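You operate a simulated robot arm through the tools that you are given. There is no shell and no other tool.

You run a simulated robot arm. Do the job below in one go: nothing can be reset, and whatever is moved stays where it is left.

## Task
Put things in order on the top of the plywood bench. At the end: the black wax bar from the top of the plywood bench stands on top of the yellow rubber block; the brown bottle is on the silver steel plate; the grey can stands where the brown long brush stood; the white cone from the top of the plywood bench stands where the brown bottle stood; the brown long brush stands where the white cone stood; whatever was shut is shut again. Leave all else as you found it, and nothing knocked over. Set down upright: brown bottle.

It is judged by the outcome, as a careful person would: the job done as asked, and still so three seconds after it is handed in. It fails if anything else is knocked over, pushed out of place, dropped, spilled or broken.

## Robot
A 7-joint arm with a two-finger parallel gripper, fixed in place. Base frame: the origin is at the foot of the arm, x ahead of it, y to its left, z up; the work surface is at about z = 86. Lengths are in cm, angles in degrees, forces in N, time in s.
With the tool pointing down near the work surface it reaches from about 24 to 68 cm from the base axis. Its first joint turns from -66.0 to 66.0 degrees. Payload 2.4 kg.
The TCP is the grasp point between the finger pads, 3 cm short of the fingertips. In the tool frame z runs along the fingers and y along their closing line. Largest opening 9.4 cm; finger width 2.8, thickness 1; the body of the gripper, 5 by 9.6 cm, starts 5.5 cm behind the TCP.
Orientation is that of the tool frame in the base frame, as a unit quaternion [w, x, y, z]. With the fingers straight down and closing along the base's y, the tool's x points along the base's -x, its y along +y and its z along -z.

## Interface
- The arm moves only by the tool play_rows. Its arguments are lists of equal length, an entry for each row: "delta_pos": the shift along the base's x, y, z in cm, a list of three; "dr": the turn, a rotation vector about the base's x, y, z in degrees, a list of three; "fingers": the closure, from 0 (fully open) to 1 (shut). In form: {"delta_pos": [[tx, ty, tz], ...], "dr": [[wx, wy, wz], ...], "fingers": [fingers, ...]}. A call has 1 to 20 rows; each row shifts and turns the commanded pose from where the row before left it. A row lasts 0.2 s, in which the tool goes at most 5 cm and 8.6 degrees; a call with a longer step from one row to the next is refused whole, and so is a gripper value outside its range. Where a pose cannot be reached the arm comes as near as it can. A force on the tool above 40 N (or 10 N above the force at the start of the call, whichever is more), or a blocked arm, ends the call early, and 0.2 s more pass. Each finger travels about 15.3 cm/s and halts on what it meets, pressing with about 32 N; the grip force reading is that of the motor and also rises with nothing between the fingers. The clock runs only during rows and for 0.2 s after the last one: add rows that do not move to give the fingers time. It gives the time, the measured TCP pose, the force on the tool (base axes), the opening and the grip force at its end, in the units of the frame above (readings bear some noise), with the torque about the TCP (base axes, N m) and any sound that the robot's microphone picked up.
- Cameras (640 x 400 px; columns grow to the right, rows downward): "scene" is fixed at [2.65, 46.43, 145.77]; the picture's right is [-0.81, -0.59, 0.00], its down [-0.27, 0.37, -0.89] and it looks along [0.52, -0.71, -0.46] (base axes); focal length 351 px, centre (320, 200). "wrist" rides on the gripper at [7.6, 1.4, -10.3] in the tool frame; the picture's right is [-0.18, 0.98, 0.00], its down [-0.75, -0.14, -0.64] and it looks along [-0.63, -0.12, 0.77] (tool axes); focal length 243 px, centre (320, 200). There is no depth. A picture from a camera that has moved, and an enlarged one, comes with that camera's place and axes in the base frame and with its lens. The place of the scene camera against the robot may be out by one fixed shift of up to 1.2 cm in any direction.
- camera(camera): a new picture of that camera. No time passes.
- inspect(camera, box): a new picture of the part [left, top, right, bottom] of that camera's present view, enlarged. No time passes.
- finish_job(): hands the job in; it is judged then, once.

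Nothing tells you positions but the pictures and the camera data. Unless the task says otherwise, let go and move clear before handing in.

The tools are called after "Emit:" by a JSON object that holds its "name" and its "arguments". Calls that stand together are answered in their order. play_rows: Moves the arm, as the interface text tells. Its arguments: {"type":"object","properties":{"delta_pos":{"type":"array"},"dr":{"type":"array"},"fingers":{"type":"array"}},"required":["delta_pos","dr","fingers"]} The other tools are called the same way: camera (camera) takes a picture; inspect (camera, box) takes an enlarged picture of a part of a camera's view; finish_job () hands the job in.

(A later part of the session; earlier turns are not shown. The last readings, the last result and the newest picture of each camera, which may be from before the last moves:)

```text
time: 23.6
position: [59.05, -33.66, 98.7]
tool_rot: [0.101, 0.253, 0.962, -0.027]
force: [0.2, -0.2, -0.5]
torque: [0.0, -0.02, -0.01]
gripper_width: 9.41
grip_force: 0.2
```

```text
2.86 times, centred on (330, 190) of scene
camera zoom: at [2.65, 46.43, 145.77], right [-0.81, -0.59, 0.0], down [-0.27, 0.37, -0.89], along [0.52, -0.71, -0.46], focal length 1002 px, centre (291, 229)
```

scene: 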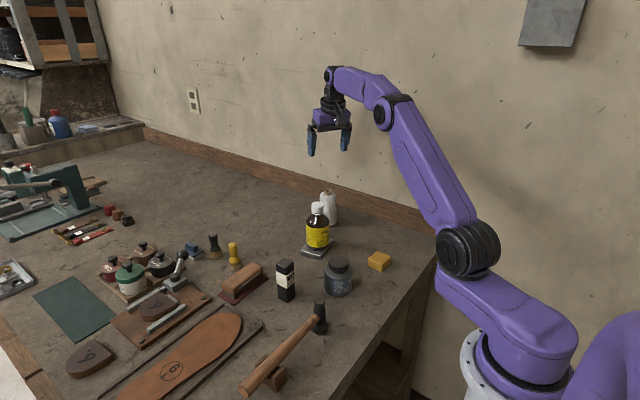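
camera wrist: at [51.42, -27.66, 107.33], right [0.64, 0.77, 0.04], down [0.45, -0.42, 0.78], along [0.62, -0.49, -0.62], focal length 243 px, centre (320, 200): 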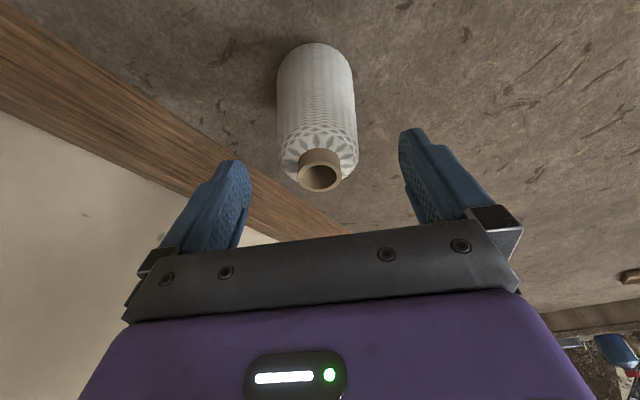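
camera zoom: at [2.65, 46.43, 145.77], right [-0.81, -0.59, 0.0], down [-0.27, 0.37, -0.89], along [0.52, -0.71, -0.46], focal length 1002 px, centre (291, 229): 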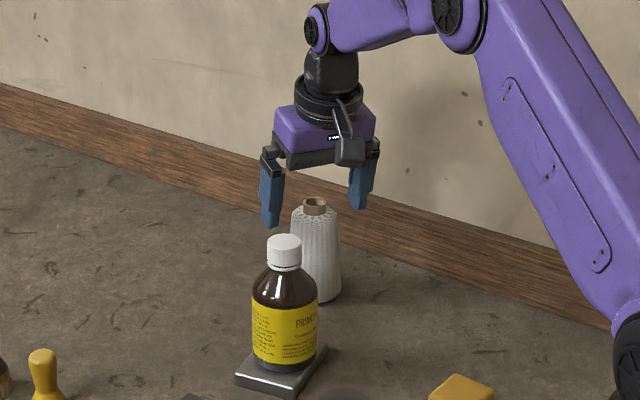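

The cone is centred between the fingers. I descend the rest and close on it.

Emit:
{"name": "play_rows", "arguments": {"delta_pos": [[0, 0, -2.4], [0, 0, -1.6], [0, 0, -0.9], [0, 0, 0], [0, 0, 0], [0, 0, 0], [0, 0, 0]], "dr": [[0, 0, 0], [0, 0, 0], [0, 0, 0], [0, 0, 0], [0, 0, 0], [0, 0, 0], [0, 0, 0]], "fingers": [0, 0, 0, 0.2, 0.35, 0.5, 0.7]}}

Emit:
{"name": "camera", "arguments": {"camera": "wrist"}}

Emit:
{"name": "inspect", "arguments": {"camera": "scene", "box": [260, 120, 400, 260]}}

```text
time: 25.2
position: [59.09, -33.84, 93.76]
tool_rot: [0.1, 0.253, 0.962, -0.027]
force: [-1.0, 1.0, 0.6]
torque: [-0.02, -0.02, -0.02]
gripper_width: 5.66
grip_force: 31.9
```

```text
taken
camera wrist: at [51.51, -27.71, 102.35], right [0.64, 0.77, 0.04], down [0.46, -0.42, 0.78], along [0.62, -0.49, -0.62], focal length 243 px, centre (320, 200)
```

wrist: 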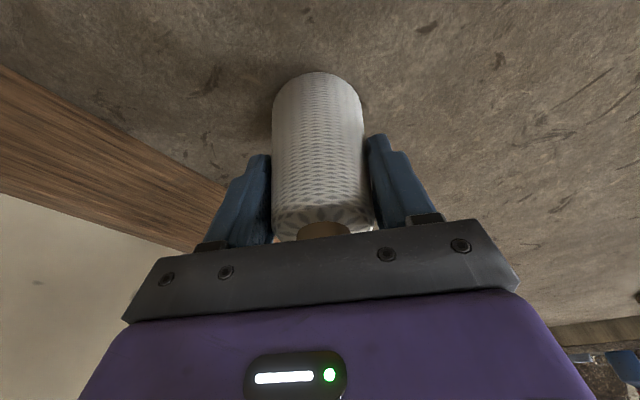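

```text
2.86 times, centred on (330, 190) of scene
camera zoom: at [2.65, 46.42, 145.77], right [-0.81, -0.59, 0.0], down [-0.27, 0.37, -0.89], along [0.52, -0.71, -0.46], focal length 1002 px, centre (291, 229)
```

zoom: 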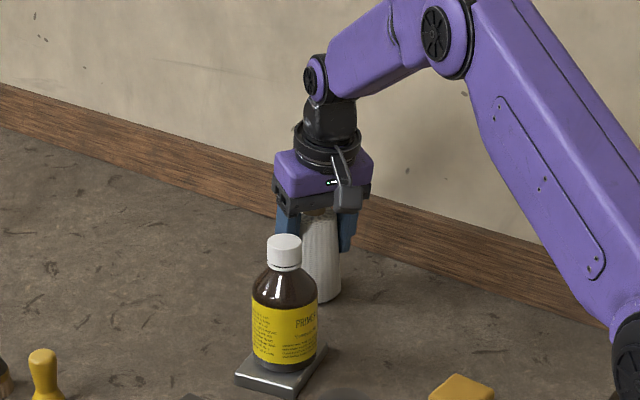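

The cone is gripped at 5.66 cm width. I lift it slowly.

Emit:
{"name": "play_rows", "arguments": {"delta_pos": [[0, 0, 0.4], [0, 0, 1.0], [0, 0, 1.6], [0, 0, 2], [0, 0, 0]], "dr": [[0, 0, 0], [0, 0, 0], [0, 0, 0], [0, 0, 0], [0, 0, 0]], "fingers": [0.8, 0.8, 0.8, 0.8, 0.8]}}

Emit:
{"name": "camera", "arguments": {"camera": "wrist"}}

Emit:
{"name": "inspect", "arguments": {"camera": "scene", "box": [260, 120, 400, 260]}}

```text
time: 26.4
position: [59.08, -33.71, 98.83]
tool_rot: [0.101, 0.253, 0.962, -0.027]
force: [-0.5, 0.1, -2.2]
torque: [-0.01, -0.01, 0.01]
gripper_width: 5.62
grip_force: 31.5
```

```text
taken
camera wrist: at [51.38, -27.65, 107.39], right [0.64, 0.77, 0.04], down [0.46, -0.42, 0.78], along [0.62, -0.49, -0.62], focal length 243 px, centre (320, 200)
```

wrist: 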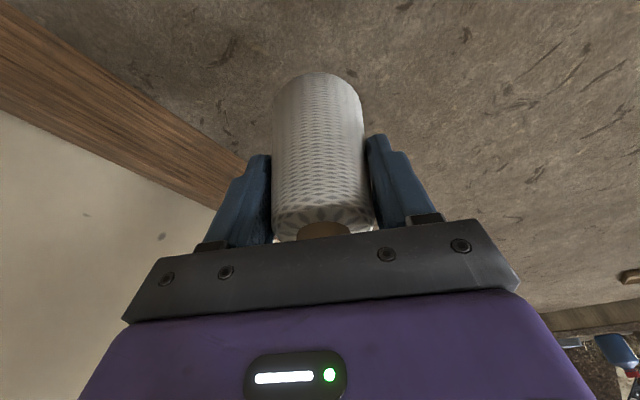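

```text
2.86 times, centred on (330, 190) of scene
camera zoom: at [2.65, 46.42, 145.77], right [-0.81, -0.59, 0.0], down [-0.27, 0.37, -0.89], along [0.52, -0.71, -0.46], focal length 1002 px, centre (291, 229)
```

zoom: 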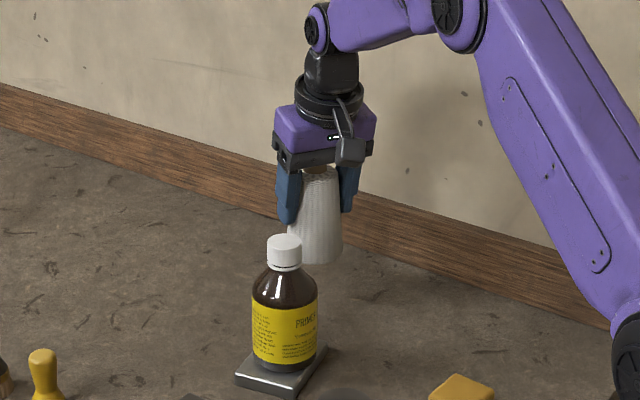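

The cone hangs firmly in the grip. I carry it to the bottle's old spot (45.45,-35.8), turning the lean by -30° on the way.

Emit:
{"name": "play_rows", "arguments": {"delta_pos": [[-1.3, -0.2, 1], [-2.2, -0.3, 0], [-2.4, -0.33, 0], [-2.4, -0.33, 0], [-2.4, -0.33, 0], [-2.0, -0.27, 0], [-1.08, -0.13, 0], [0, 0, 0], [0, 0, 0]], "dr": [[0, 0, -3], [0, 0, -5], [0, 0, -5], [0, 0, -5], [0, 0, -5], [0, 0, -4], [0, 0, -3], [0, 0, 0], [0, 0, 0]], "fingers": [0.8, 0.8, 0.8, 0.8, 0.8, 0.8, 0.8, 0.8, 0.8]}}

Emit:
{"name": "camera", "arguments": {"camera": "wrist"}}

Emit:
{"name": "inspect", "arguments": {"camera": "scene", "box": [300, 120, 440, 260]}}

```text
time: 28.4
position: [45.21, -35.75, 99.75]
tool_rot: [0.09, 0.494, 0.863, -0.052]
force: [-0.3, -0.8, -1.6]
torque: [0.02, -0.01, 0.01]
gripper_width: 5.63
grip_force: 31.9
```

```text
taken
camera wrist: at [41.56, -26.64, 108.3], right [0.94, 0.34, 0.04], down [0.18, -0.59, 0.78], along [0.29, -0.73, -0.62], focal length 243 px, centre (320, 200)
```

wrist: 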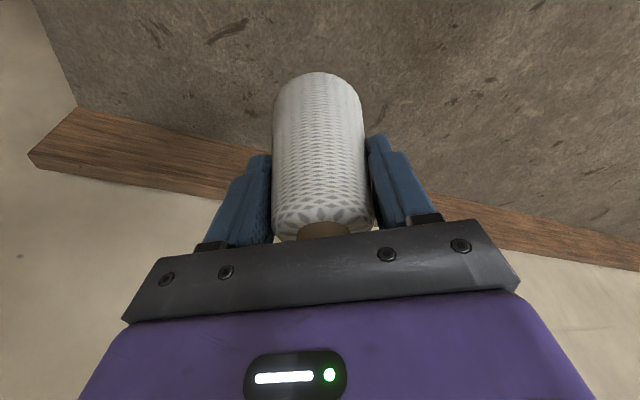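

```text
2.86 times, centred on (370, 190) of scene
camera zoom: at [2.65, 46.42, 145.77], right [-0.81, -0.59, 0.0], down [-0.27, 0.37, -0.89], along [0.52, -0.71, -0.46], focal length 1002 px, centre (177, 229)
```

zoom: 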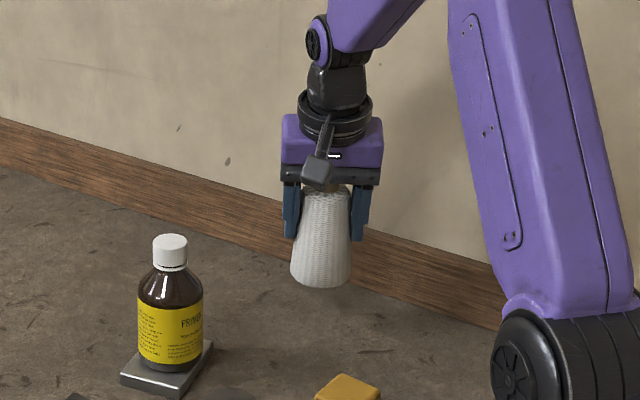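

The cone hangs upright above the old bottle spot. I lower it, slowly at the end.

Emit:
{"name": "play_rows", "arguments": {"delta_pos": [[0.08, 0.1, -2], [0, 0, -2], [0, 0, -1.2], [0, 0, -0.3], [0, 0, 0]], "dr": [[0, 0, 0], [0, 0, 0], [0, 0, 0], [0, 0, 0], [0, 0, 0]], "fingers": [0.8, 0.8, 0.8, 0.8, 0.8]}}

```text
time: 29.6
position: [45.38, -35.71, 94.38]
tool_rot: [0.091, 0.494, 0.863, -0.051]
force: [0.3, 0.3, -2.8]
torque: [0.04, -0.04, 0.01]
gripper_width: 5.61
grip_force: 32.3
```

Emit:
{"name": "play_rows", "arguments": {"delta_pos": [[0, 0, -0.2], [0, 0, -0.15], [0, 0, -0.1], [0, 0, 0]], "dr": [[0, 0, 0], [0, 0, 0], [0, 0, 0], [0, 0, 0]], "fingers": [0.8, 0.8, 0.8, 0.8]}}

Emit:
{"name": "inspect", "arguments": {"camera": "scene", "box": [320, 160, 420, 250]}}

```text
time: 30.6
position: [45.38, -35.71, 93.84]
tool_rot: [0.09, 0.495, 0.863, -0.052]
force: [0.2, 0.3, -0.4]
torque: [0.05, -0.01, 0.02]
gripper_width: 5.63
grip_force: 32.0
```

```text
4.44 times, centred on (370, 205) of scene
camera zoom: at [2.65, 46.42, 145.77], right [-0.81, -0.59, 0.0], down [-0.27, 0.37, -0.89], along [0.52, -0.71, -0.46], focal length 1559 px, centre (98, 178)
```

zoom: 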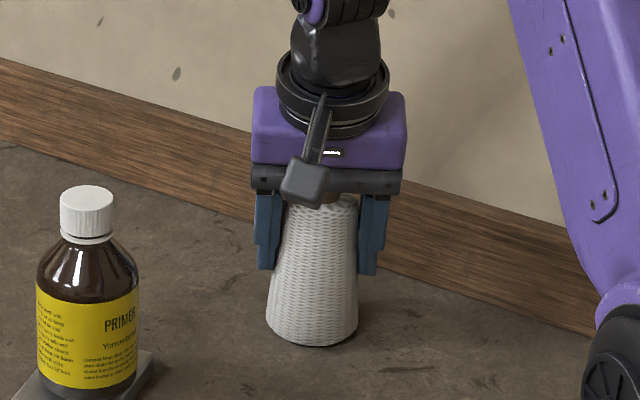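

The bench now carries the cone. I release and rise straight up.

Emit:
{"name": "play_rows", "arguments": {"delta_pos": [[0, 0, 0], [0, 0, 0], [0, 0, 0], [0, 0, 2], [0, 0, 4], [0, 0, 4], [0, 0, 4]], "dr": [[0, 0, 0], [0, 0, 0], [0, 0, 0], [0, 0, 0], [0, 0, 0], [0, 0, 0], [0, 0, 0]], "fingers": [0.35, 0.25, 0.1, 0.1, 0.1, 0.1, 0]}}

Emit:
{"name": "camera", "arguments": {"camera": "scene"}}

Emit:
{"name": "camera", "arguments": {"camera": "wrist"}}

```text
time: 32.2
position: [45.57, -35.59, 107.94]
tool_rot: [0.09, 0.494, 0.863, -0.052]
force: [-0.5, 0.2, 0.2]
torque: [-0.02, 0.0, 0.02]
gripper_width: 9.41
grip_force: 0.0
```

```text
taken
```

scene: 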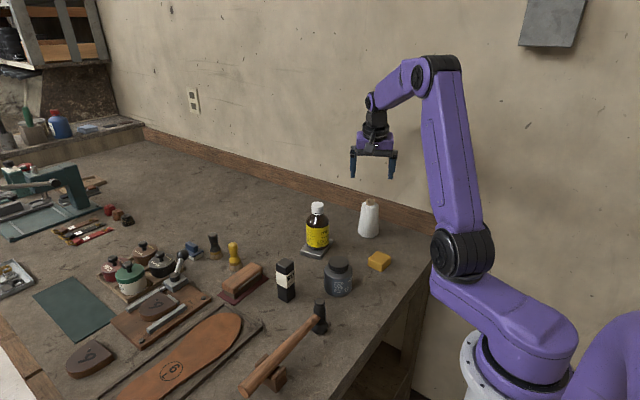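

```text
taken
camera wrist: at [41.9, -26.41, 116.43], right [0.94, 0.34, 0.04], down [0.18, -0.59, 0.78], along [0.29, -0.73, -0.62], focal length 243 px, centre (320, 200)
```

wrist: 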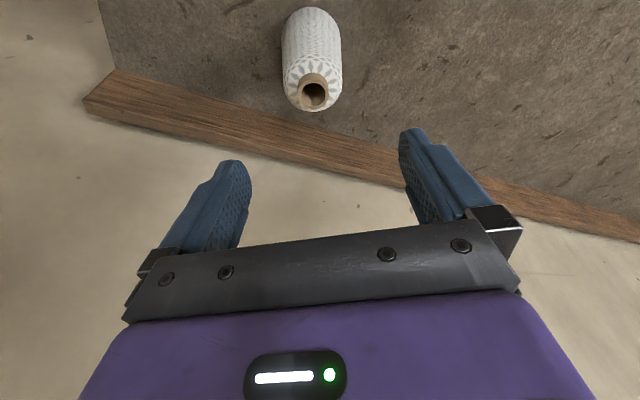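

The cone stands upright where the bottle was. Next is the brush: I travel high over to (58,3.7), turning so the closing line lies along x and the tool leans toward -y (the same lean is needed later to reach the cone's old spot).

Emit:
{"name": "play_rows", "arguments": {"delta_pos": [[0, 0, 3], [1.25, 3.9, 0], [1.25, 3.9, 0], [1.25, 3.9, 0], [1.25, 3.9, 0], [1.25, 3.9, 0], [1.25, 3.9, 0], [1.25, 3.9, 0], [1.25, 3.9, 0], [1.25, 4.0, 0], [1.25, 4.0, 0], [0, 0, 0]], "dr": [[0, 0, 0], [0, 0, -3.04], [0, 0, -3.04], [0, 0, -3.04], [0, 0, -3.04], [0, 0, -3.04], [0, 0, -3.04], [0, 0, -3.04], [0, 0, -3.04], [0, 0, -3.04], [0, 0, -3.04], [0, 0, 0]], "fingers": [0, 0, 0, 0, 0, 0, 0, 0, 0, 0, 0, 0]}}

Emit:
{"name": "camera", "arguments": {"camera": "wrist"}}

Emit:
{"name": "camera", "arguments": {"camera": "scene"}}

```text
time: 34.8
position: [58.12, 3.61, 110.66]
tool_rot: [0.073, 0.704, 0.702, -0.073]
force: [0.0, 0.7, 0.7]
torque: [-0.03, 0.01, 0.0]
gripper_width: 9.39
grip_force: 0.1
```

```text
taken
camera wrist: at [59.48, 13.29, 119.27], right [0.98, -0.18, 0.04], down [-0.14, -0.6, 0.78], along [-0.12, -0.78, -0.62], focal length 243 px, centre (320, 200)
```

wrist: 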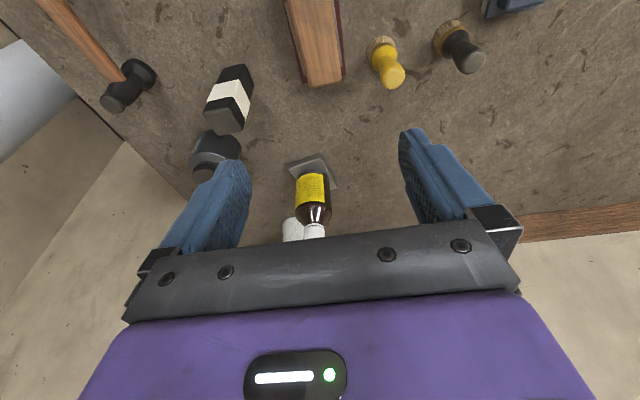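

```text
taken
```

scene: 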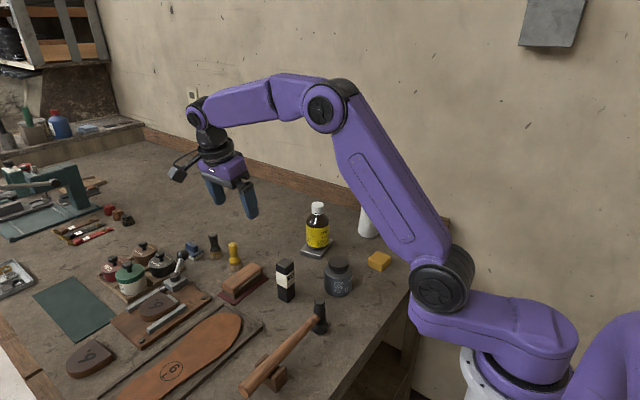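

Emit:
{"name": "inspect", "arguments": {"camera": "wrist", "box": [240, 0, 420, 110]}}

Emit:
{"name": "inspect", "arguments": {"camera": "scene", "box": [170, 140, 330, 310]}}

```text
3.56 times, centred on (330, 55) of wrist
camera zoom: at [59.48, 13.29, 119.27], right [0.98, -0.18, 0.04], down [-0.14, -0.6, 0.78], along [-0.12, -0.78, -0.62], focal length 863 px, centre (284, 716)
```

zoom: 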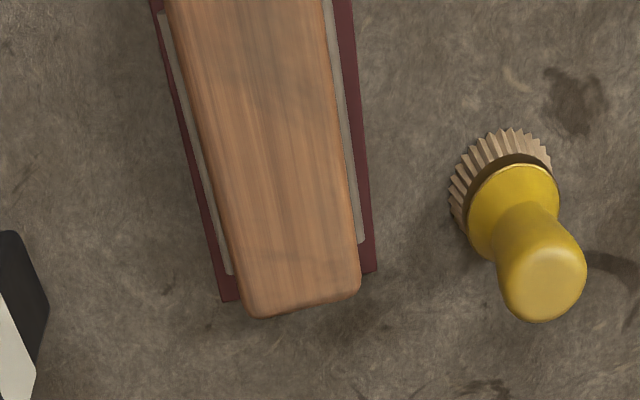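

```text
2.35 times, centred on (250, 225) of scene
camera zoom: at [2.64, 46.43, 145.77], right [-0.81, -0.59, 0.0], down [-0.27, 0.37, -0.89], along [0.52, -0.71, -0.46], focal length 826 px, centre (485, 141)
```

zoom: 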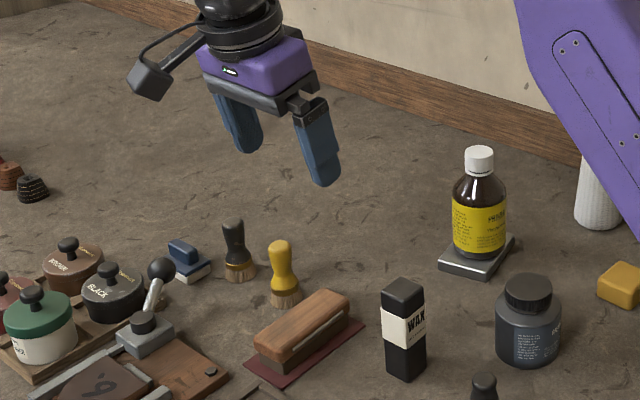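

The brush centre is about (58.35,3.75), top z≈89.4, yaw about +2°. I align and descend partway, then check.

Emit:
{"name": "play_rows", "arguments": {"delta_pos": [[0.23, 0.4, -3], [0, 0, -4], [0, 0, -4], [0, 0, -3.5], [0, 0, -2], [0, 0, 0]], "dr": [[0, 0, 2], [0, 0, 0], [0, 0, 0], [0, 0, 0], [0, 0, 0], [0, 0, 0]], "fingers": [0, 0, 0, 0, 0, 0]}}

Emit:
{"name": "camera", "arguments": {"camera": "wrist"}}

Emit:
{"name": "inspect", "arguments": {"camera": "scene", "box": [170, 180, 330, 310]}}

```text
time: 36.2
position: [58.2, 3.84, 94.32]
tool_rot: [0.076, 0.69, 0.716, -0.073]
force: [0.1, -0.1, 0.4]
torque: [-0.02, 0.0, 0.01]
gripper_width: 9.42
grip_force: 0.0
```

```text
taken
camera wrist: at [59.29, 13.58, 102.85], right [0.99, -0.15, 0.04], down [-0.12, -0.61, 0.78], along [-0.09, -0.78, -0.62], focal length 243 px, centre (320, 200)
```

wrist: 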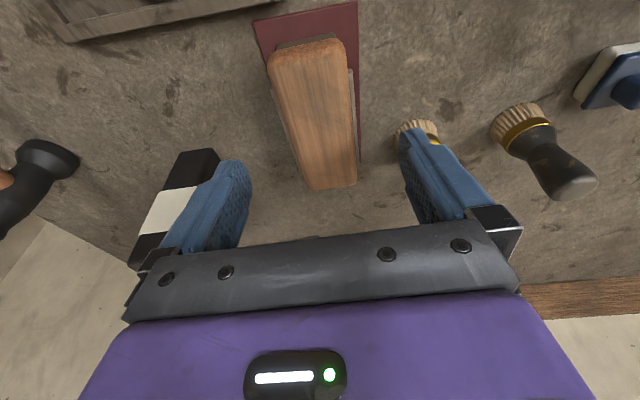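

```text
3.08 times, centred on (250, 245) of scene
camera zoom: at [2.65, 46.43, 145.77], right [-0.81, -0.59, 0.0], down [-0.27, 0.37, -0.89], along [0.52, -0.71, -0.46], focal length 1079 px, centre (535, 62)
```

zoom: 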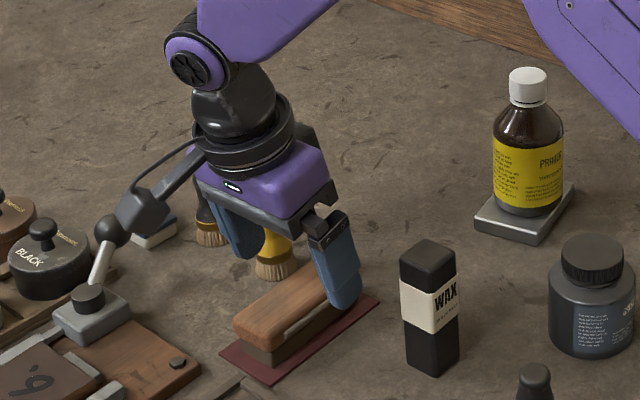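

The brush is between the fingers; I narrow the opening a little to stay clear of the yellow brush, shift +0.2 in x, and descend.

Emit:
{"name": "play_rows", "arguments": {"delta_pos": [[0.2, 0.1, 0], [0, 0, -2], [0, 0, -1.5], [0, 0, -0.7], [0, 0, 0]], "dr": [[0, 0, 0], [0, 0, 0], [0, 0, 0], [0, 0, 0], [0, 0, 0]], "fingers": [0.2, 0.2, 0.2, 0.2, 0.2]}}

Emit:
{"name": "camera", "arguments": {"camera": "wrist"}}

Emit:
{"name": "inspect", "arguments": {"camera": "scene", "box": [190, 210, 310, 310]}}

```text
time: 37.4
position: [58.39, 3.97, 90.13]
tool_rot: [0.075, 0.691, 0.715, -0.072]
force: [-0.2, -0.5, 0.9]
torque: [-0.02, -0.02, -0.01]
gripper_width: 7.54
grip_force: 0.0
```

```text
taken
camera wrist: at [59.47, 13.78, 98.64], right [0.99, -0.15, 0.04], down [-0.12, -0.61, 0.78], along [-0.09, -0.78, -0.62], focal length 243 px, centre (320, 200)
```

wrist: 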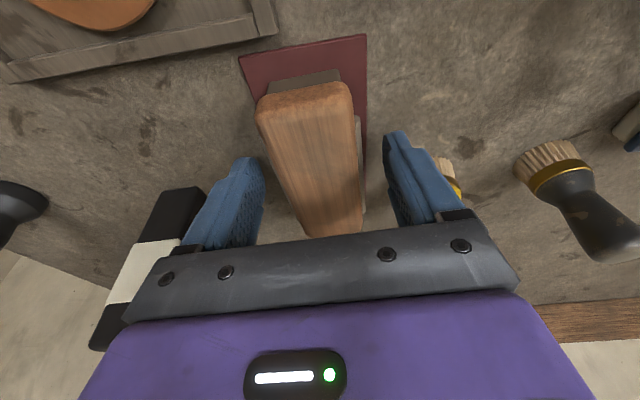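

```text
4.00 times, centred on (250, 260) of scene
camera zoom: at [2.65, 46.43, 145.77], right [-0.81, -0.59, 0.0], down [-0.27, 0.37, -0.89], along [0.52, -0.71, -0.46], focal length 1403 px, centre (600, -40)
```

zoom: 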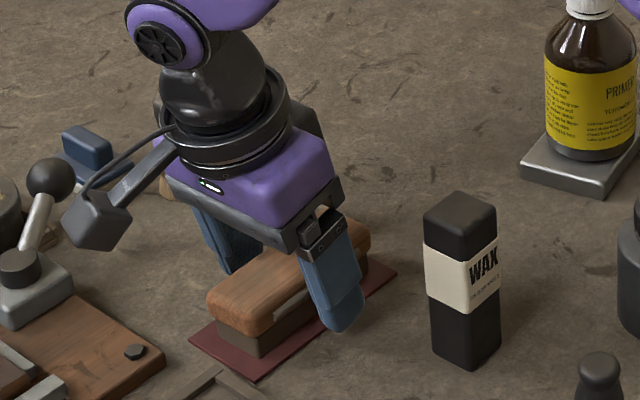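

Fingers straddle the brush. I close.

Emit:
{"name": "play_rows", "arguments": {"delta_pos": [[0, 0, 0], [0, 0, 0], [0, 0, 0], [0, 0, 0]], "dr": [[0, 0, 0], [0, 0, 0], [0, 0, 0], [0, 0, 0]], "fingers": [0.4, 0.5, 0.7, 0.8]}}

Emit:
{"name": "camera", "arguments": {"camera": "wrist"}}

Emit:
{"name": "inspect", "arguments": {"camera": "scene", "box": [190, 210, 310, 310]}}

```text
time: 38.4
position: [58.44, 4.09, 90.09]
tool_rot: [0.075, 0.691, 0.715, -0.073]
force: [-0.4, 0.2, 1.8]
torque: [0.0, 0.03, 0.01]
gripper_width: 4.56
grip_force: 32.0
```

```text
taken
camera wrist: at [59.48, 13.77, 98.66], right [0.99, -0.15, 0.04], down [-0.12, -0.61, 0.78], along [-0.09, -0.78, -0.62], focal length 243 px, centre (320, 200)
```

wrist: 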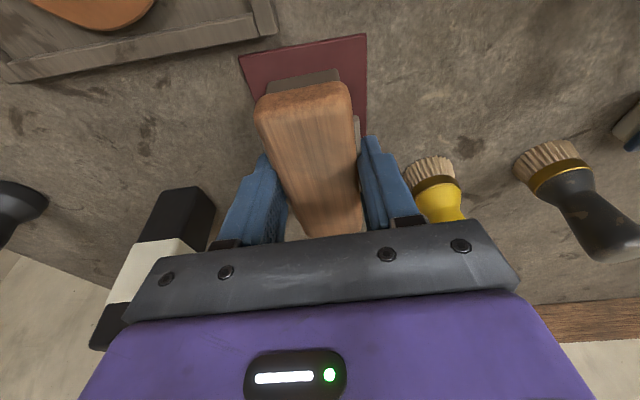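

```text
4.00 times, centred on (250, 260) of scene
camera zoom: at [2.65, 46.43, 145.77], right [-0.81, -0.59, 0.0], down [-0.27, 0.37, -0.89], along [0.52, -0.71, -0.46], focal length 1403 px, centre (600, -40)
```

zoom: 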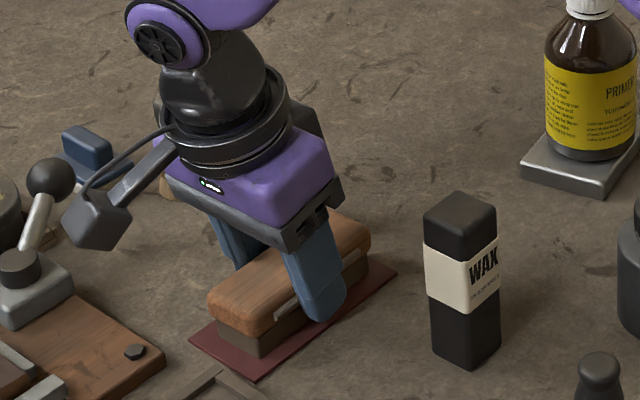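

The brush is gripped (4.56 cm). I lift it a bit and look whether the pad stays.

Emit:
{"name": "play_rows", "arguments": {"delta_pos": [[0, 0, 0.3], [0, 0, 0.8], [0, 0, 1.4], [0, 0, 1.5], [0, 0, 0], [0, 0, 0]], "dr": [[0, 0, 0], [0, 0, 0], [0, 0, 0], [0, 0, 0], [0, 0, 0], [0, 0, 0]], "fingers": [0.9, 0.9, 0.9, 0.9, 0.9, 0.9]}}

Emit:
{"name": "camera", "arguments": {"camera": "wrist"}}

Emit:
{"name": "inspect", "arguments": {"camera": "scene", "box": [190, 210, 310, 310]}}

```text
time: 39.8
position: [58.29, 4.09, 94.05]
tool_rot: [0.075, 0.691, 0.715, -0.073]
force: [-0.4, -0.2, -0.6]
torque: [0.01, 0.01, 0.03]
gripper_width: 4.54
grip_force: 32.3
```

```text
taken
camera wrist: at [59.4, 13.87, 102.63], right [0.99, -0.15, 0.04], down [-0.12, -0.61, 0.78], along [-0.09, -0.78, -0.62], focal length 243 px, centre (320, 200)
```

wrist: 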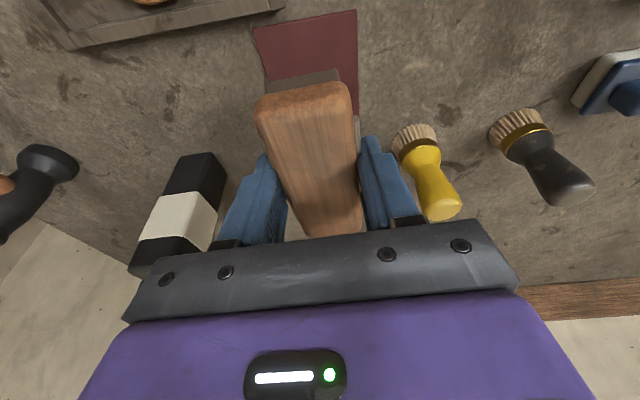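

```text
4.00 times, centred on (250, 260) of scene
camera zoom: at [2.65, 46.43, 145.77], right [-0.81, -0.59, 0.0], down [-0.27, 0.37, -0.89], along [0.52, -0.71, -0.46], focal length 1403 px, centre (600, -40)
```

zoom: 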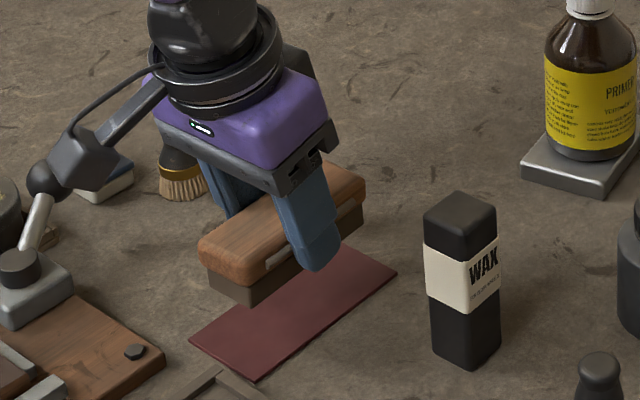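

The pad stays in place and the brush hangs level. I raise it well above the bottle height and carry it to above the cone's old spot, turning the lean to point radially outward.

Emit:
{"name": "play_rows", "arguments": {"delta_pos": [[0, 0, 3], [0, 0, 4], [0, 0, 4], [0, 0, 3], [0.05, -2.5, 0], [0.05, -3.5, 0], [0.1, -3.8, 0], [0.1, -3.8, 0], [0.1, -3.8, 0], [0.1, -3.8, 0], [0.1, -3.8, 0], [0.1, -3.8, 0], [0.05, -3.8, 0], [0.05, -3.2, 0], [0, -1.95, 0], [0, 0, 0], [0, 0, 0]], "dr": [[0, 0, 0], [0, 0, 0], [0, 0, 0], [0, 0, 0], [0, 0, 4.4], [0, 0, 5.5], [0, 0, 5.5], [0, 0, 5.5], [0, 0, 5.5], [0, 0, 5.5], [0, 0, 5.5], [0, 0, 5.5], [0, 0, 5.5], [0, 0, 5.5], [0, 0, 4.5], [0, 0, 0], [0, 0, 0]], "fingers": [0.9, 0.9, 0.9, 0.9, 0.9, 0.9, 0.9, 0.9, 0.9, 0.9, 0.9, 0.9, 0.9, 0.9, 0.9, 0.9, 0.9]}}

Emit:
{"name": "camera", "arguments": {"camera": "wrist"}}

Emit:
{"name": "camera", "arguments": {"camera": "scene"}}

```text
time: 43.4
position: [59.22, -33.78, 108.25]
tool_rot: [0.101, 0.254, 0.962, -0.027]
force: [0.2, 0.2, -0.9]
torque: [-0.02, -0.02, -0.04]
gripper_width: 4.54
grip_force: 31.8
```

```text
taken
camera wrist: at [51.37, -27.74, 116.8], right [0.64, 0.77, 0.04], down [0.46, -0.42, 0.78], along [0.62, -0.49, -0.62], focal length 243 px, centre (320, 200)
```

wrist: 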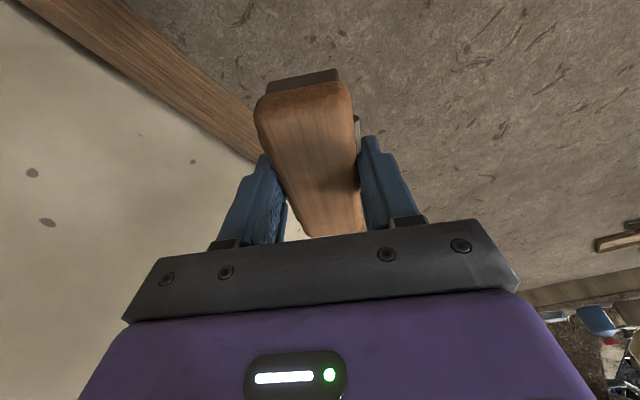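

```text
taken
```

scene: 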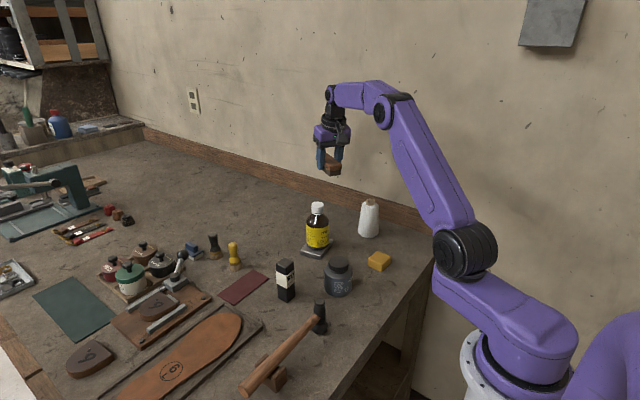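

The brush is level over the cone's old spot. I descend most of the way.

Emit:
{"name": "play_rows", "arguments": {"delta_pos": [[-0.1, 0.1, -3.5], [0, 0, -4], [0, 0, -4], [0, 0, -3.5], [0, 0, -1.2], [0, 0, 0], [0, 0, 0]], "dr": [[0, 0, 0], [0, 0, 0], [0, 0, 0], [0, 0, 0], [0, 0, 0], [0, 0, 0], [0, 0, 0]], "fingers": [0.9, 0.9, 0.9, 0.9, 0.9, 0.9, 0.9]}}

Emit:
{"name": "inspect", "arguments": {"camera": "scene", "box": [270, 140, 410, 260]}}

Emit:
{"name": "camera", "arguments": {"camera": "wrist"}}

```text
time: 45.0
position: [59.03, -33.61, 91.78]
tool_rot: [0.102, 0.254, 0.962, -0.026]
force: [0.3, -0.8, -1.5]
torque: [0.0, 0.0, 0.02]
gripper_width: 4.55
grip_force: 32.1
```

```text
3.33 times, centred on (340, 200) of scene
camera zoom: at [2.65, 46.42, 145.77], right [-0.81, -0.59, 0.0], down [-0.27, 0.37, -0.89], along [0.52, -0.71, -0.46], focal length 1169 px, centre (253, 200)
```

zoom: 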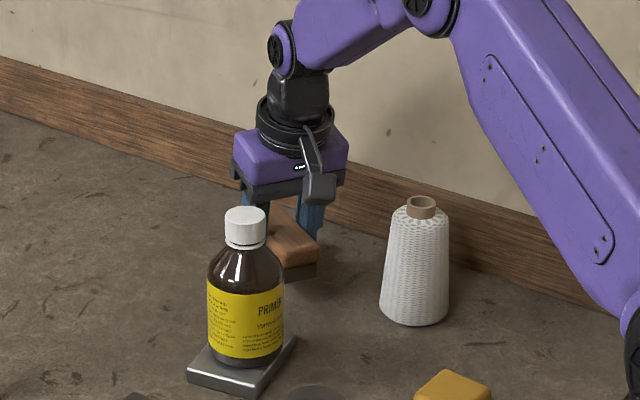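

```text
taken
camera wrist: at [51.37, -27.54, 100.36], right [0.64, 0.77, 0.04], down [0.45, -0.42, 0.78], along [0.62, -0.49, -0.62], focal length 243 px, centre (320, 200)
```

wrist: 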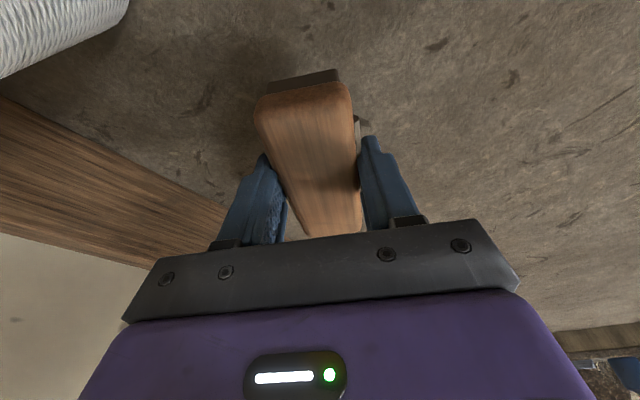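

Emit:
{"name": "play_rows", "arguments": {"delta_pos": [[0, 0, -0.7], [0, 0, -0.5], [0, 0, -0.3], [0, 0, 0]], "dr": [[0, 0, 0], [0, 0, 0], [0, 0, 0], [0, 0, 0]], "fingers": [0.9, 0.9, 0.9, 0.9]}}

```text
time: 46.0
position: [59.12, -33.59, 90.51]
tool_rot: [0.101, 0.254, 0.961, -0.027]
force: [-0.5, -0.4, -0.4]
torque: [0.0, 0.01, 0.0]
gripper_width: 4.53
grip_force: 32.1
```

Emit:
{"name": "play_rows", "arguments": {"delta_pos": [[0, 0, -0.15], [0, 0, -0.1], [0, 0, 0]], "dr": [[0, 0, 0], [0, 0, 0], [0, 0, 0]], "fingers": [0.9, 0.9, 0.9]}}

Emit:
{"name": "inspect", "arguments": {"camera": "scene", "box": [290, 170, 390, 250]}}

```text
time: 46.8
position: [59.1, -33.62, 90.19]
tool_rot: [0.101, 0.254, 0.962, -0.026]
force: [-0.3, 0.2, -0.7]
torque: [0.01, -0.01, 0.0]
gripper_width: 4.55
grip_force: 32.3
```

```text
5.00 times, centred on (340, 210) of scene
camera zoom: at [2.65, 46.42, 145.77], right [-0.81, -0.59, 0.0], down [-0.27, 0.37, -0.89], along [0.52, -0.71, -0.46], focal length 1754 px, centre (220, 150)
```

zoom: 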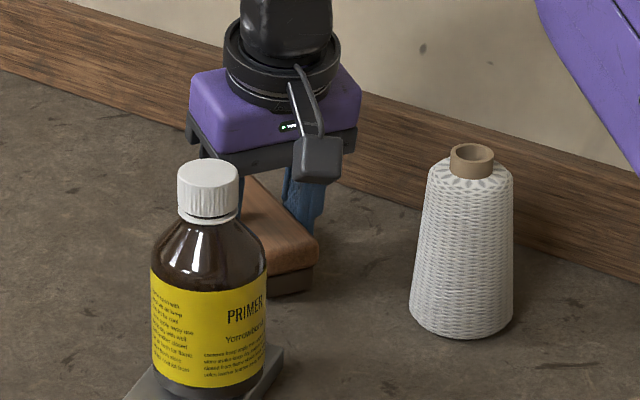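

Emit:
{"name": "play_rows", "arguments": {"delta_pos": [[0, 0, -0.1], [0, 0, -0.1], [0, 0, 0]], "dr": [[0, 0, 0], [0, 0, 0], [0, 0, 0]], "fingers": [0.9, 0.9, 0.9]}}

```text
time: 47.6
position: [58.99, -33.4, 89.9]
tool_rot: [0.101, 0.254, 0.962, -0.027]
force: [0.5, 1.5, -0.7]
torque: [-0.04, 0.0, -0.01]
gripper_width: 4.54
grip_force: 31.7
```

Emit:
{"name": "play_rows", "arguments": {"delta_pos": [[0, 0, -0.1], [0, 0, 0], [0, 0, 0]], "dr": [[0, 0, 0], [0, 0, 0], [0, 0, 0]], "fingers": [0.9, 0.9, 0.9]}}

Emit:
{"name": "inspect", "arguments": {"camera": "wrist", "box": [220, 40, 420, 240]}}

```text
time: 48.4
position: [58.98, -33.49, 89.9]
tool_rot: [0.101, 0.254, 0.962, -0.026]
force: [1.0, -0.2, -0.4]
torque: [0.01, -0.03, 0.03]
gripper_width: 4.53
grip_force: 31.6
```

```text
2.00 times, centred on (320, 140) of wrist
camera zoom: at [51.32, -27.44, 98.43], right [0.64, 0.77, 0.04], down [0.46, -0.42, 0.78], along [0.62, -0.49, -0.62], focal length 485 px, centre (320, 320)
```

zoom: 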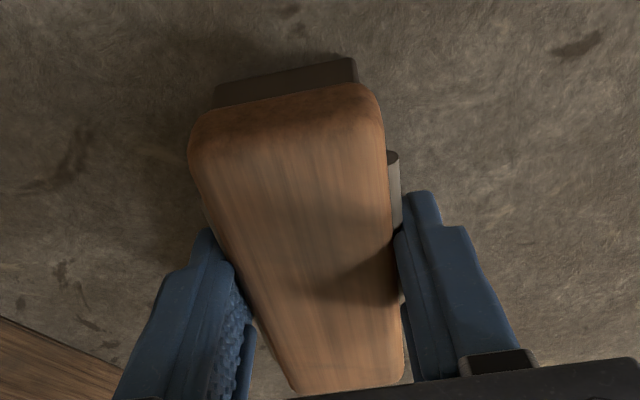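

Emit:
{"name": "play_rows", "arguments": {"delta_pos": [[0, 0, -0.1], [0, 0, 0], [0, 0, 0]], "dr": [[0, 0, 0], [0, 0, 0], [0, 0, 0]], "fingers": [0.9, 0.9, 0.9]}}

```text
time: 49.2
position: [59.09, -33.53, 89.85]
tool_rot: [0.102, 0.254, 0.961, -0.027]
force: [-1.2, 0.7, 3.9]
torque: [-0.07, -0.18, -0.01]
gripper_width: 4.52
grip_force: 31.5
```

Contact is felt now (about 4 N up). I open gently and rise.

Emit:
{"name": "play_rows", "arguments": {"delta_pos": [[0, 0, 0], [0, 0, 0], [0, 0, 0], [0, 0, 0]], "dr": [[0, 0, 0], [0, 0, 0], [0, 0, 0], [0, 0, 0]], "fingers": [0.5, 0.42, 0.3, 0.2]}}

Emit:
{"name": "inspect", "arguments": {"camera": "wrist", "box": [220, 40, 420, 240]}}

Emit:
{"name": "play_rows", "arguments": {"delta_pos": [[0, 0, 1], [0, 0, 3], [0, 0, 4], [0, 0, 4], [0, 0, 4], [0, 0, 0]], "dr": [[0, 0, 0], [0, 0, 0], [0, 0, 0], [0, 0, 0], [0, 0, 0], [0, 0, 0]], "fingers": [0.2, 0.2, 0.2, 0.2, 0.1, 0]}}

Emit:
{"name": "camera", "arguments": {"camera": "wrist"}}

Emit:
{"name": "camera", "arguments": {"camera": "scene"}}

```text
time: 50.2
position: [59.13, -33.45, 89.75]
tool_rot: [0.101, 0.254, 0.962, -0.027]
force: [0.0, -0.7, 0.6]
torque: [0.02, 0.04, -0.02]
gripper_width: 7.54
grip_force: 0.0
```

```text
2.00 times, centred on (320, 140) of wrist
camera zoom: at [51.38, -27.45, 98.34], right [0.64, 0.77, 0.04], down [0.45, -0.42, 0.78], along [0.62, -0.49, -0.62], focal length 485 px, centre (320, 320)
```

zoom: 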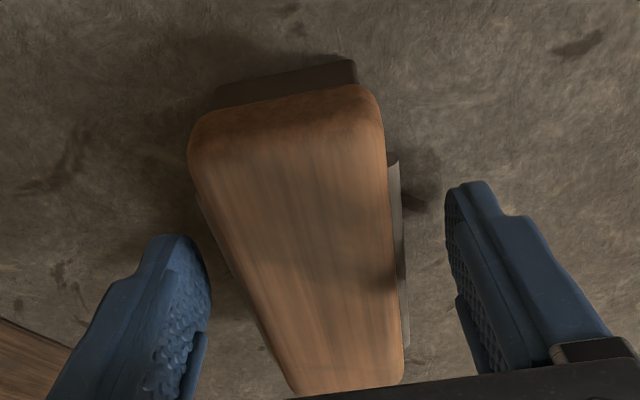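

```text
time: 51.6
position: [59.16, -33.7, 106.01]
tool_rot: [0.1, 0.254, 0.962, -0.028]
force: [-0.1, 0.4, 0.1]
torque: [0.0, -0.03, 0.0]
gripper_width: 9.41
grip_force: 0.0
```

```text
taken
camera wrist: at [51.45, -27.66, 114.53], right [0.64, 0.77, 0.04], down [0.46, -0.42, 0.78], along [0.62, -0.49, -0.62], focal length 243 px, centre (320, 200)
```

wrist: 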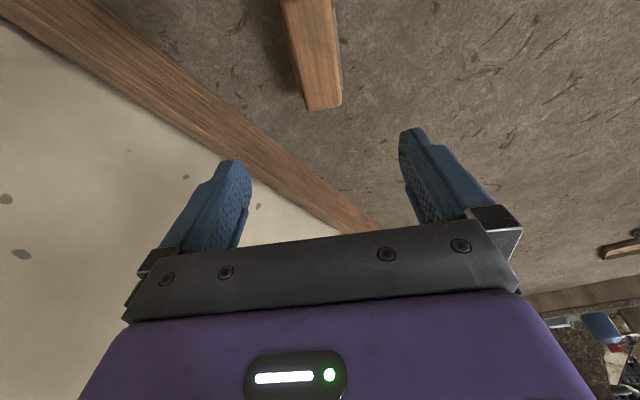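

```text
taken
```

scene: 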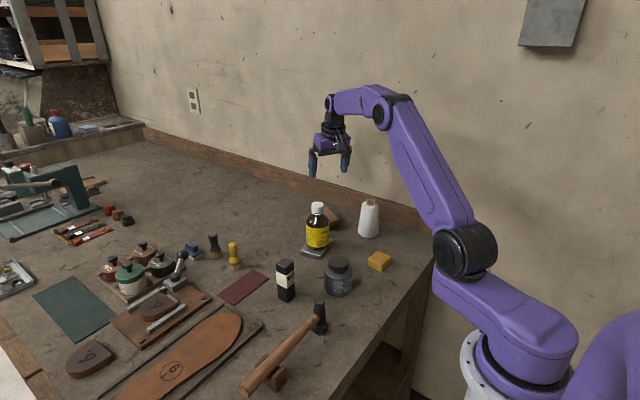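

The brush rests level where the cone stood. Next the wax bar: I travel high, undo the lean, and turn so the fingers close along y above (47.5,0.2).

Emit:
{"name": "play_rows", "arguments": {"delta_pos": [[0, 0, 4], [-1.17, 3.39, 0], [-1.17, 3.39, 0], [-1.17, 3.39, 0], [-1.17, 3.39, 0], [-1.17, 3.39, 0], [-1.17, 3.39, 0], [-1.17, 3.39, 0], [-1.17, 3.39, 0], [-1.17, 3.39, 0], [-1.17, 3.39, 0], [0, 0, 0]], "dr": [[0, 0, 0], [0, 0, 0], [0, 0, 0], [0, 0, 0], [2.96, 5.22, 0], [2.96, 5.22, 0], [0, 0, 6], [0, 0, 6], [0, 0, 6], [0, 0, 6], [0, 0, 5.6], [0, 0, 0]], "fingers": [0, 0, 0, 0, 0, 0, 0, 0, 0, 0, 0, 0]}}

Emit:
{"name": "camera", "arguments": {"camera": "wrist"}}

Emit:
{"name": "camera", "arguments": {"camera": "scene"}}

```text
time: 54.2
position: [47.42, 0.46, 109.87]
tool_rot: [-0.001, -0.001, 1.0, 0.0]
force: [-0.5, 0.1, 0.0]
torque: [-0.01, 0.01, 0.02]
gripper_width: 9.4
grip_force: 0.0
```

```text
taken
camera wrist: at [39.74, 1.91, 120.2], right [0.18, 0.98, 0.0], down [0.75, -0.14, 0.64], along [0.63, -0.12, -0.77], focal length 243 px, centre (320, 200)
```

wrist: 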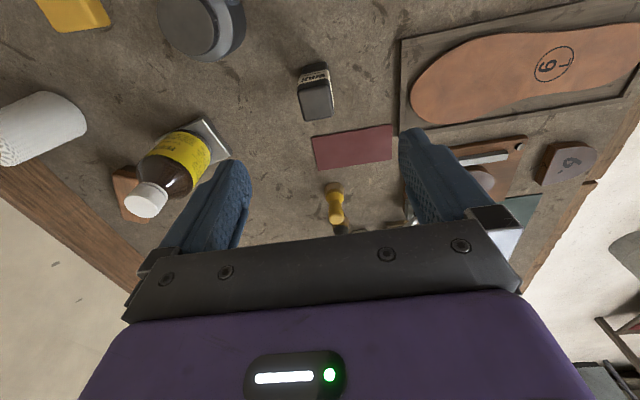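

```text
taken
```

scene: 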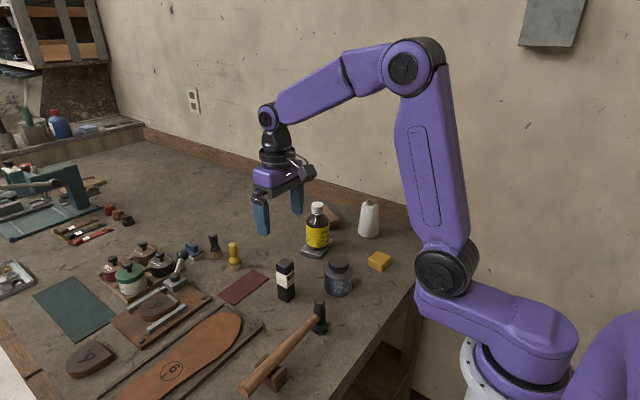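

Emit:
{"name": "inspect", "arguments": {"camera": "wrist", "box": [270, 40, 410, 180]}}

Emit:
{"name": "inspect", "arguments": {"camera": "scene", "box": [210, 190, 410, 310]}}

```text
2.86 times, centred on (340, 110) of wrist
camera zoom: at [39.74, 1.91, 120.2], right [0.18, 0.98, 0.0], down [0.75, -0.14, 0.64], along [0.63, -0.12, -0.77], focal length 693 px, centre (263, 457)
```

zoom: 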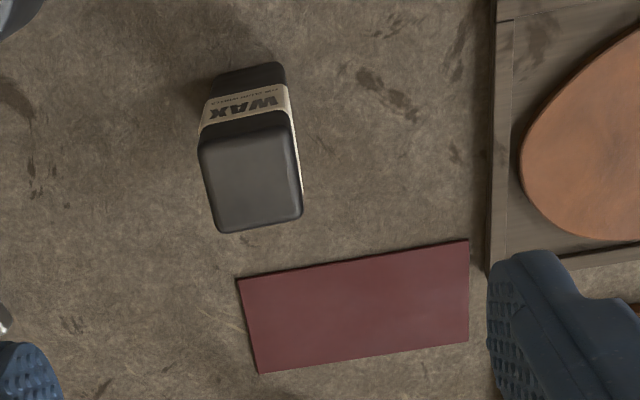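

```text
3.20 times, centred on (310, 250) of scene
camera zoom: at [2.64, 46.43, 145.77], right [-0.81, -0.59, 0.0], down [-0.27, 0.37, -0.89], along [0.52, -0.71, -0.46], focal length 1123 px, centre (352, 40)
```

zoom: 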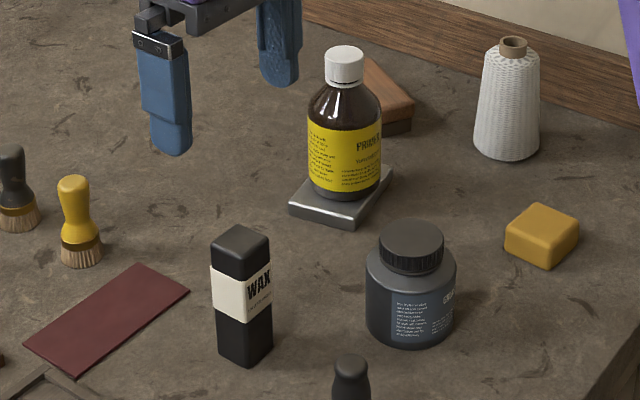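

The wax bar is at (47.6,0.1), aligned with the axes. I descend around its upper half and grip it.

Emit:
{"name": "play_rows", "arguments": {"delta_pos": [[0.18, -0.34, -3], [0, 0, -4], [0, 0, -4], [0, 0, -3.5], [0, 0, -2], [0, 0, -0.9], [0, 0, 0]], "dr": [[0, 0, 0], [0, 0, 0], [0, 0, 0], [0, 0, 0], [0, 0, 0], [0, 0, 0], [0, 0, 0]], "fingers": [0.1, 0.2, 0.2, 0.2, 0.2, 0.2, 0.2]}}

Emit:
{"name": "camera", "arguments": {"camera": "wrist"}}

Emit:
{"name": "inspect", "arguments": {"camera": "scene", "box": [210, 190, 410, 310]}}

```text
time: 55.8
position: [47.59, 0.04, 92.58]
tool_rot: [0.0, 0.0, 1.0, 0.0]
force: [-0.2, -0.9, -0.5]
torque: [0.01, 0.02, 0.0]
gripper_width: 7.54
grip_force: 0.0
```

```text
taken
camera wrist: at [39.85, 1.49, 102.85], right [0.18, 0.98, 0.0], down [0.75, -0.14, 0.64], along [0.63, -0.12, -0.77], focal length 243 px, centre (320, 200)
```

wrist: 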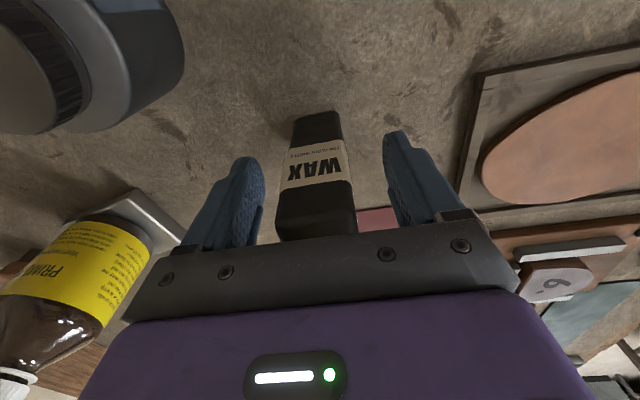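

```text
3.20 times, centred on (310, 250) of scene
camera zoom: at [2.65, 46.43, 145.77], right [-0.81, -0.59, 0.0], down [-0.27, 0.37, -0.89], along [0.52, -0.71, -0.46], focal length 1123 px, centre (352, 40)
```

zoom: 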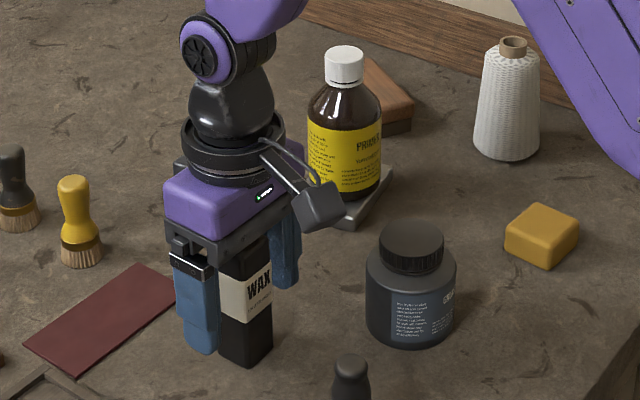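

Wax bar is centred between the fingers. I close and lift.

Emit:
{"name": "play_rows", "arguments": {"delta_pos": [[0, 0, 0], [0, 0, 0], [0, 0, 0], [0, 0, 0], [0, 0, 0]], "dr": [[0, 0, 0], [0, 0, 0], [0, 0, 0], [0, 0, 0], [0, 0, 0]], "fingers": [0.4, 0.55, 0.7, 0.9, 0.9]}}

Emit:
{"name": "play_rows", "arguments": {"delta_pos": [[0, 0, 0.4], [0, 0, 1.2], [0, 0, 2], [0, 0, 2.5], [0, 0, 0], [0, 0, 0]], "dr": [[0, 0, 0], [0, 0, 0], [0, 0, 0], [0, 0, 0], [0, 0, 0], [0, 0, 0]], "fingers": [0.95, 0.95, 0.95, 0.95, 0.95, 0.95]}}

Emit:
{"name": "camera", "arguments": {"camera": "wrist"}}

Emit:
{"name": "inspect", "arguments": {"camera": "scene", "box": [210, 190, 410, 310]}}

```text
time: 57.0
position: [47.47, -0.02, 92.53]
tool_rot: [0.0, 0.0, 1.0, 0.0]
force: [0.5, 0.1, -0.4]
torque: [0.01, -0.03, -0.02]
gripper_width: 3.6
grip_force: 32.3
```

```text
time: 58.4
position: [47.57, -0.04, 98.46]
tool_rot: [-0.001, 0.0, 1.0, 0.0]
force: [0.0, 0.1, -0.8]
torque: [0.01, 0.0, 0.03]
gripper_width: 3.55
grip_force: 31.9
```

```text
taken
camera wrist: at [39.86, 1.5, 108.84], right [0.18, 0.98, 0.0], down [0.75, -0.14, 0.64], along [0.63, -0.12, -0.77], focal length 243 px, centre (320, 200)
```

wrist: 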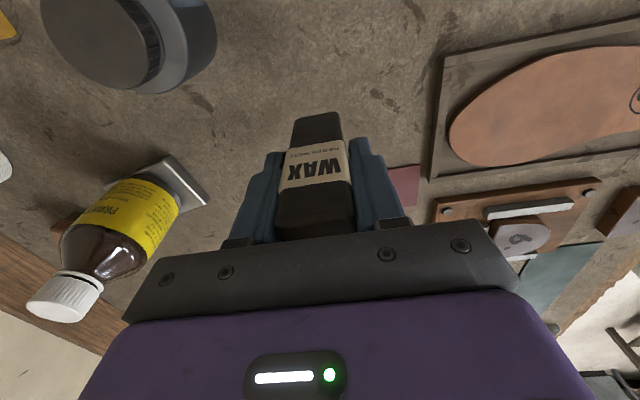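

```text
3.20 times, centred on (310, 250) of scene
camera zoom: at [2.65, 46.43, 145.77], right [-0.81, -0.59, 0.0], down [-0.27, 0.37, -0.89], along [0.52, -0.71, -0.46], focal length 1123 px, centre (352, 40)
```

zoom: 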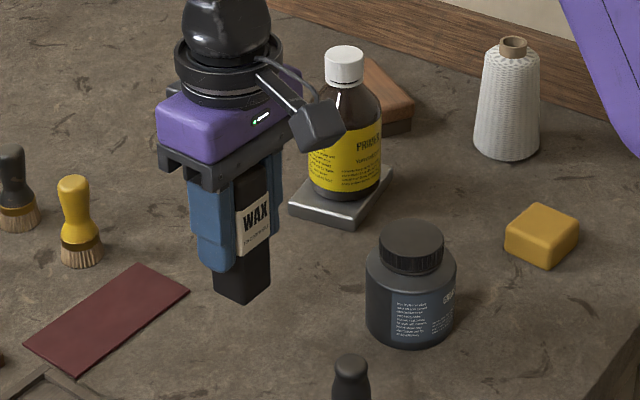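

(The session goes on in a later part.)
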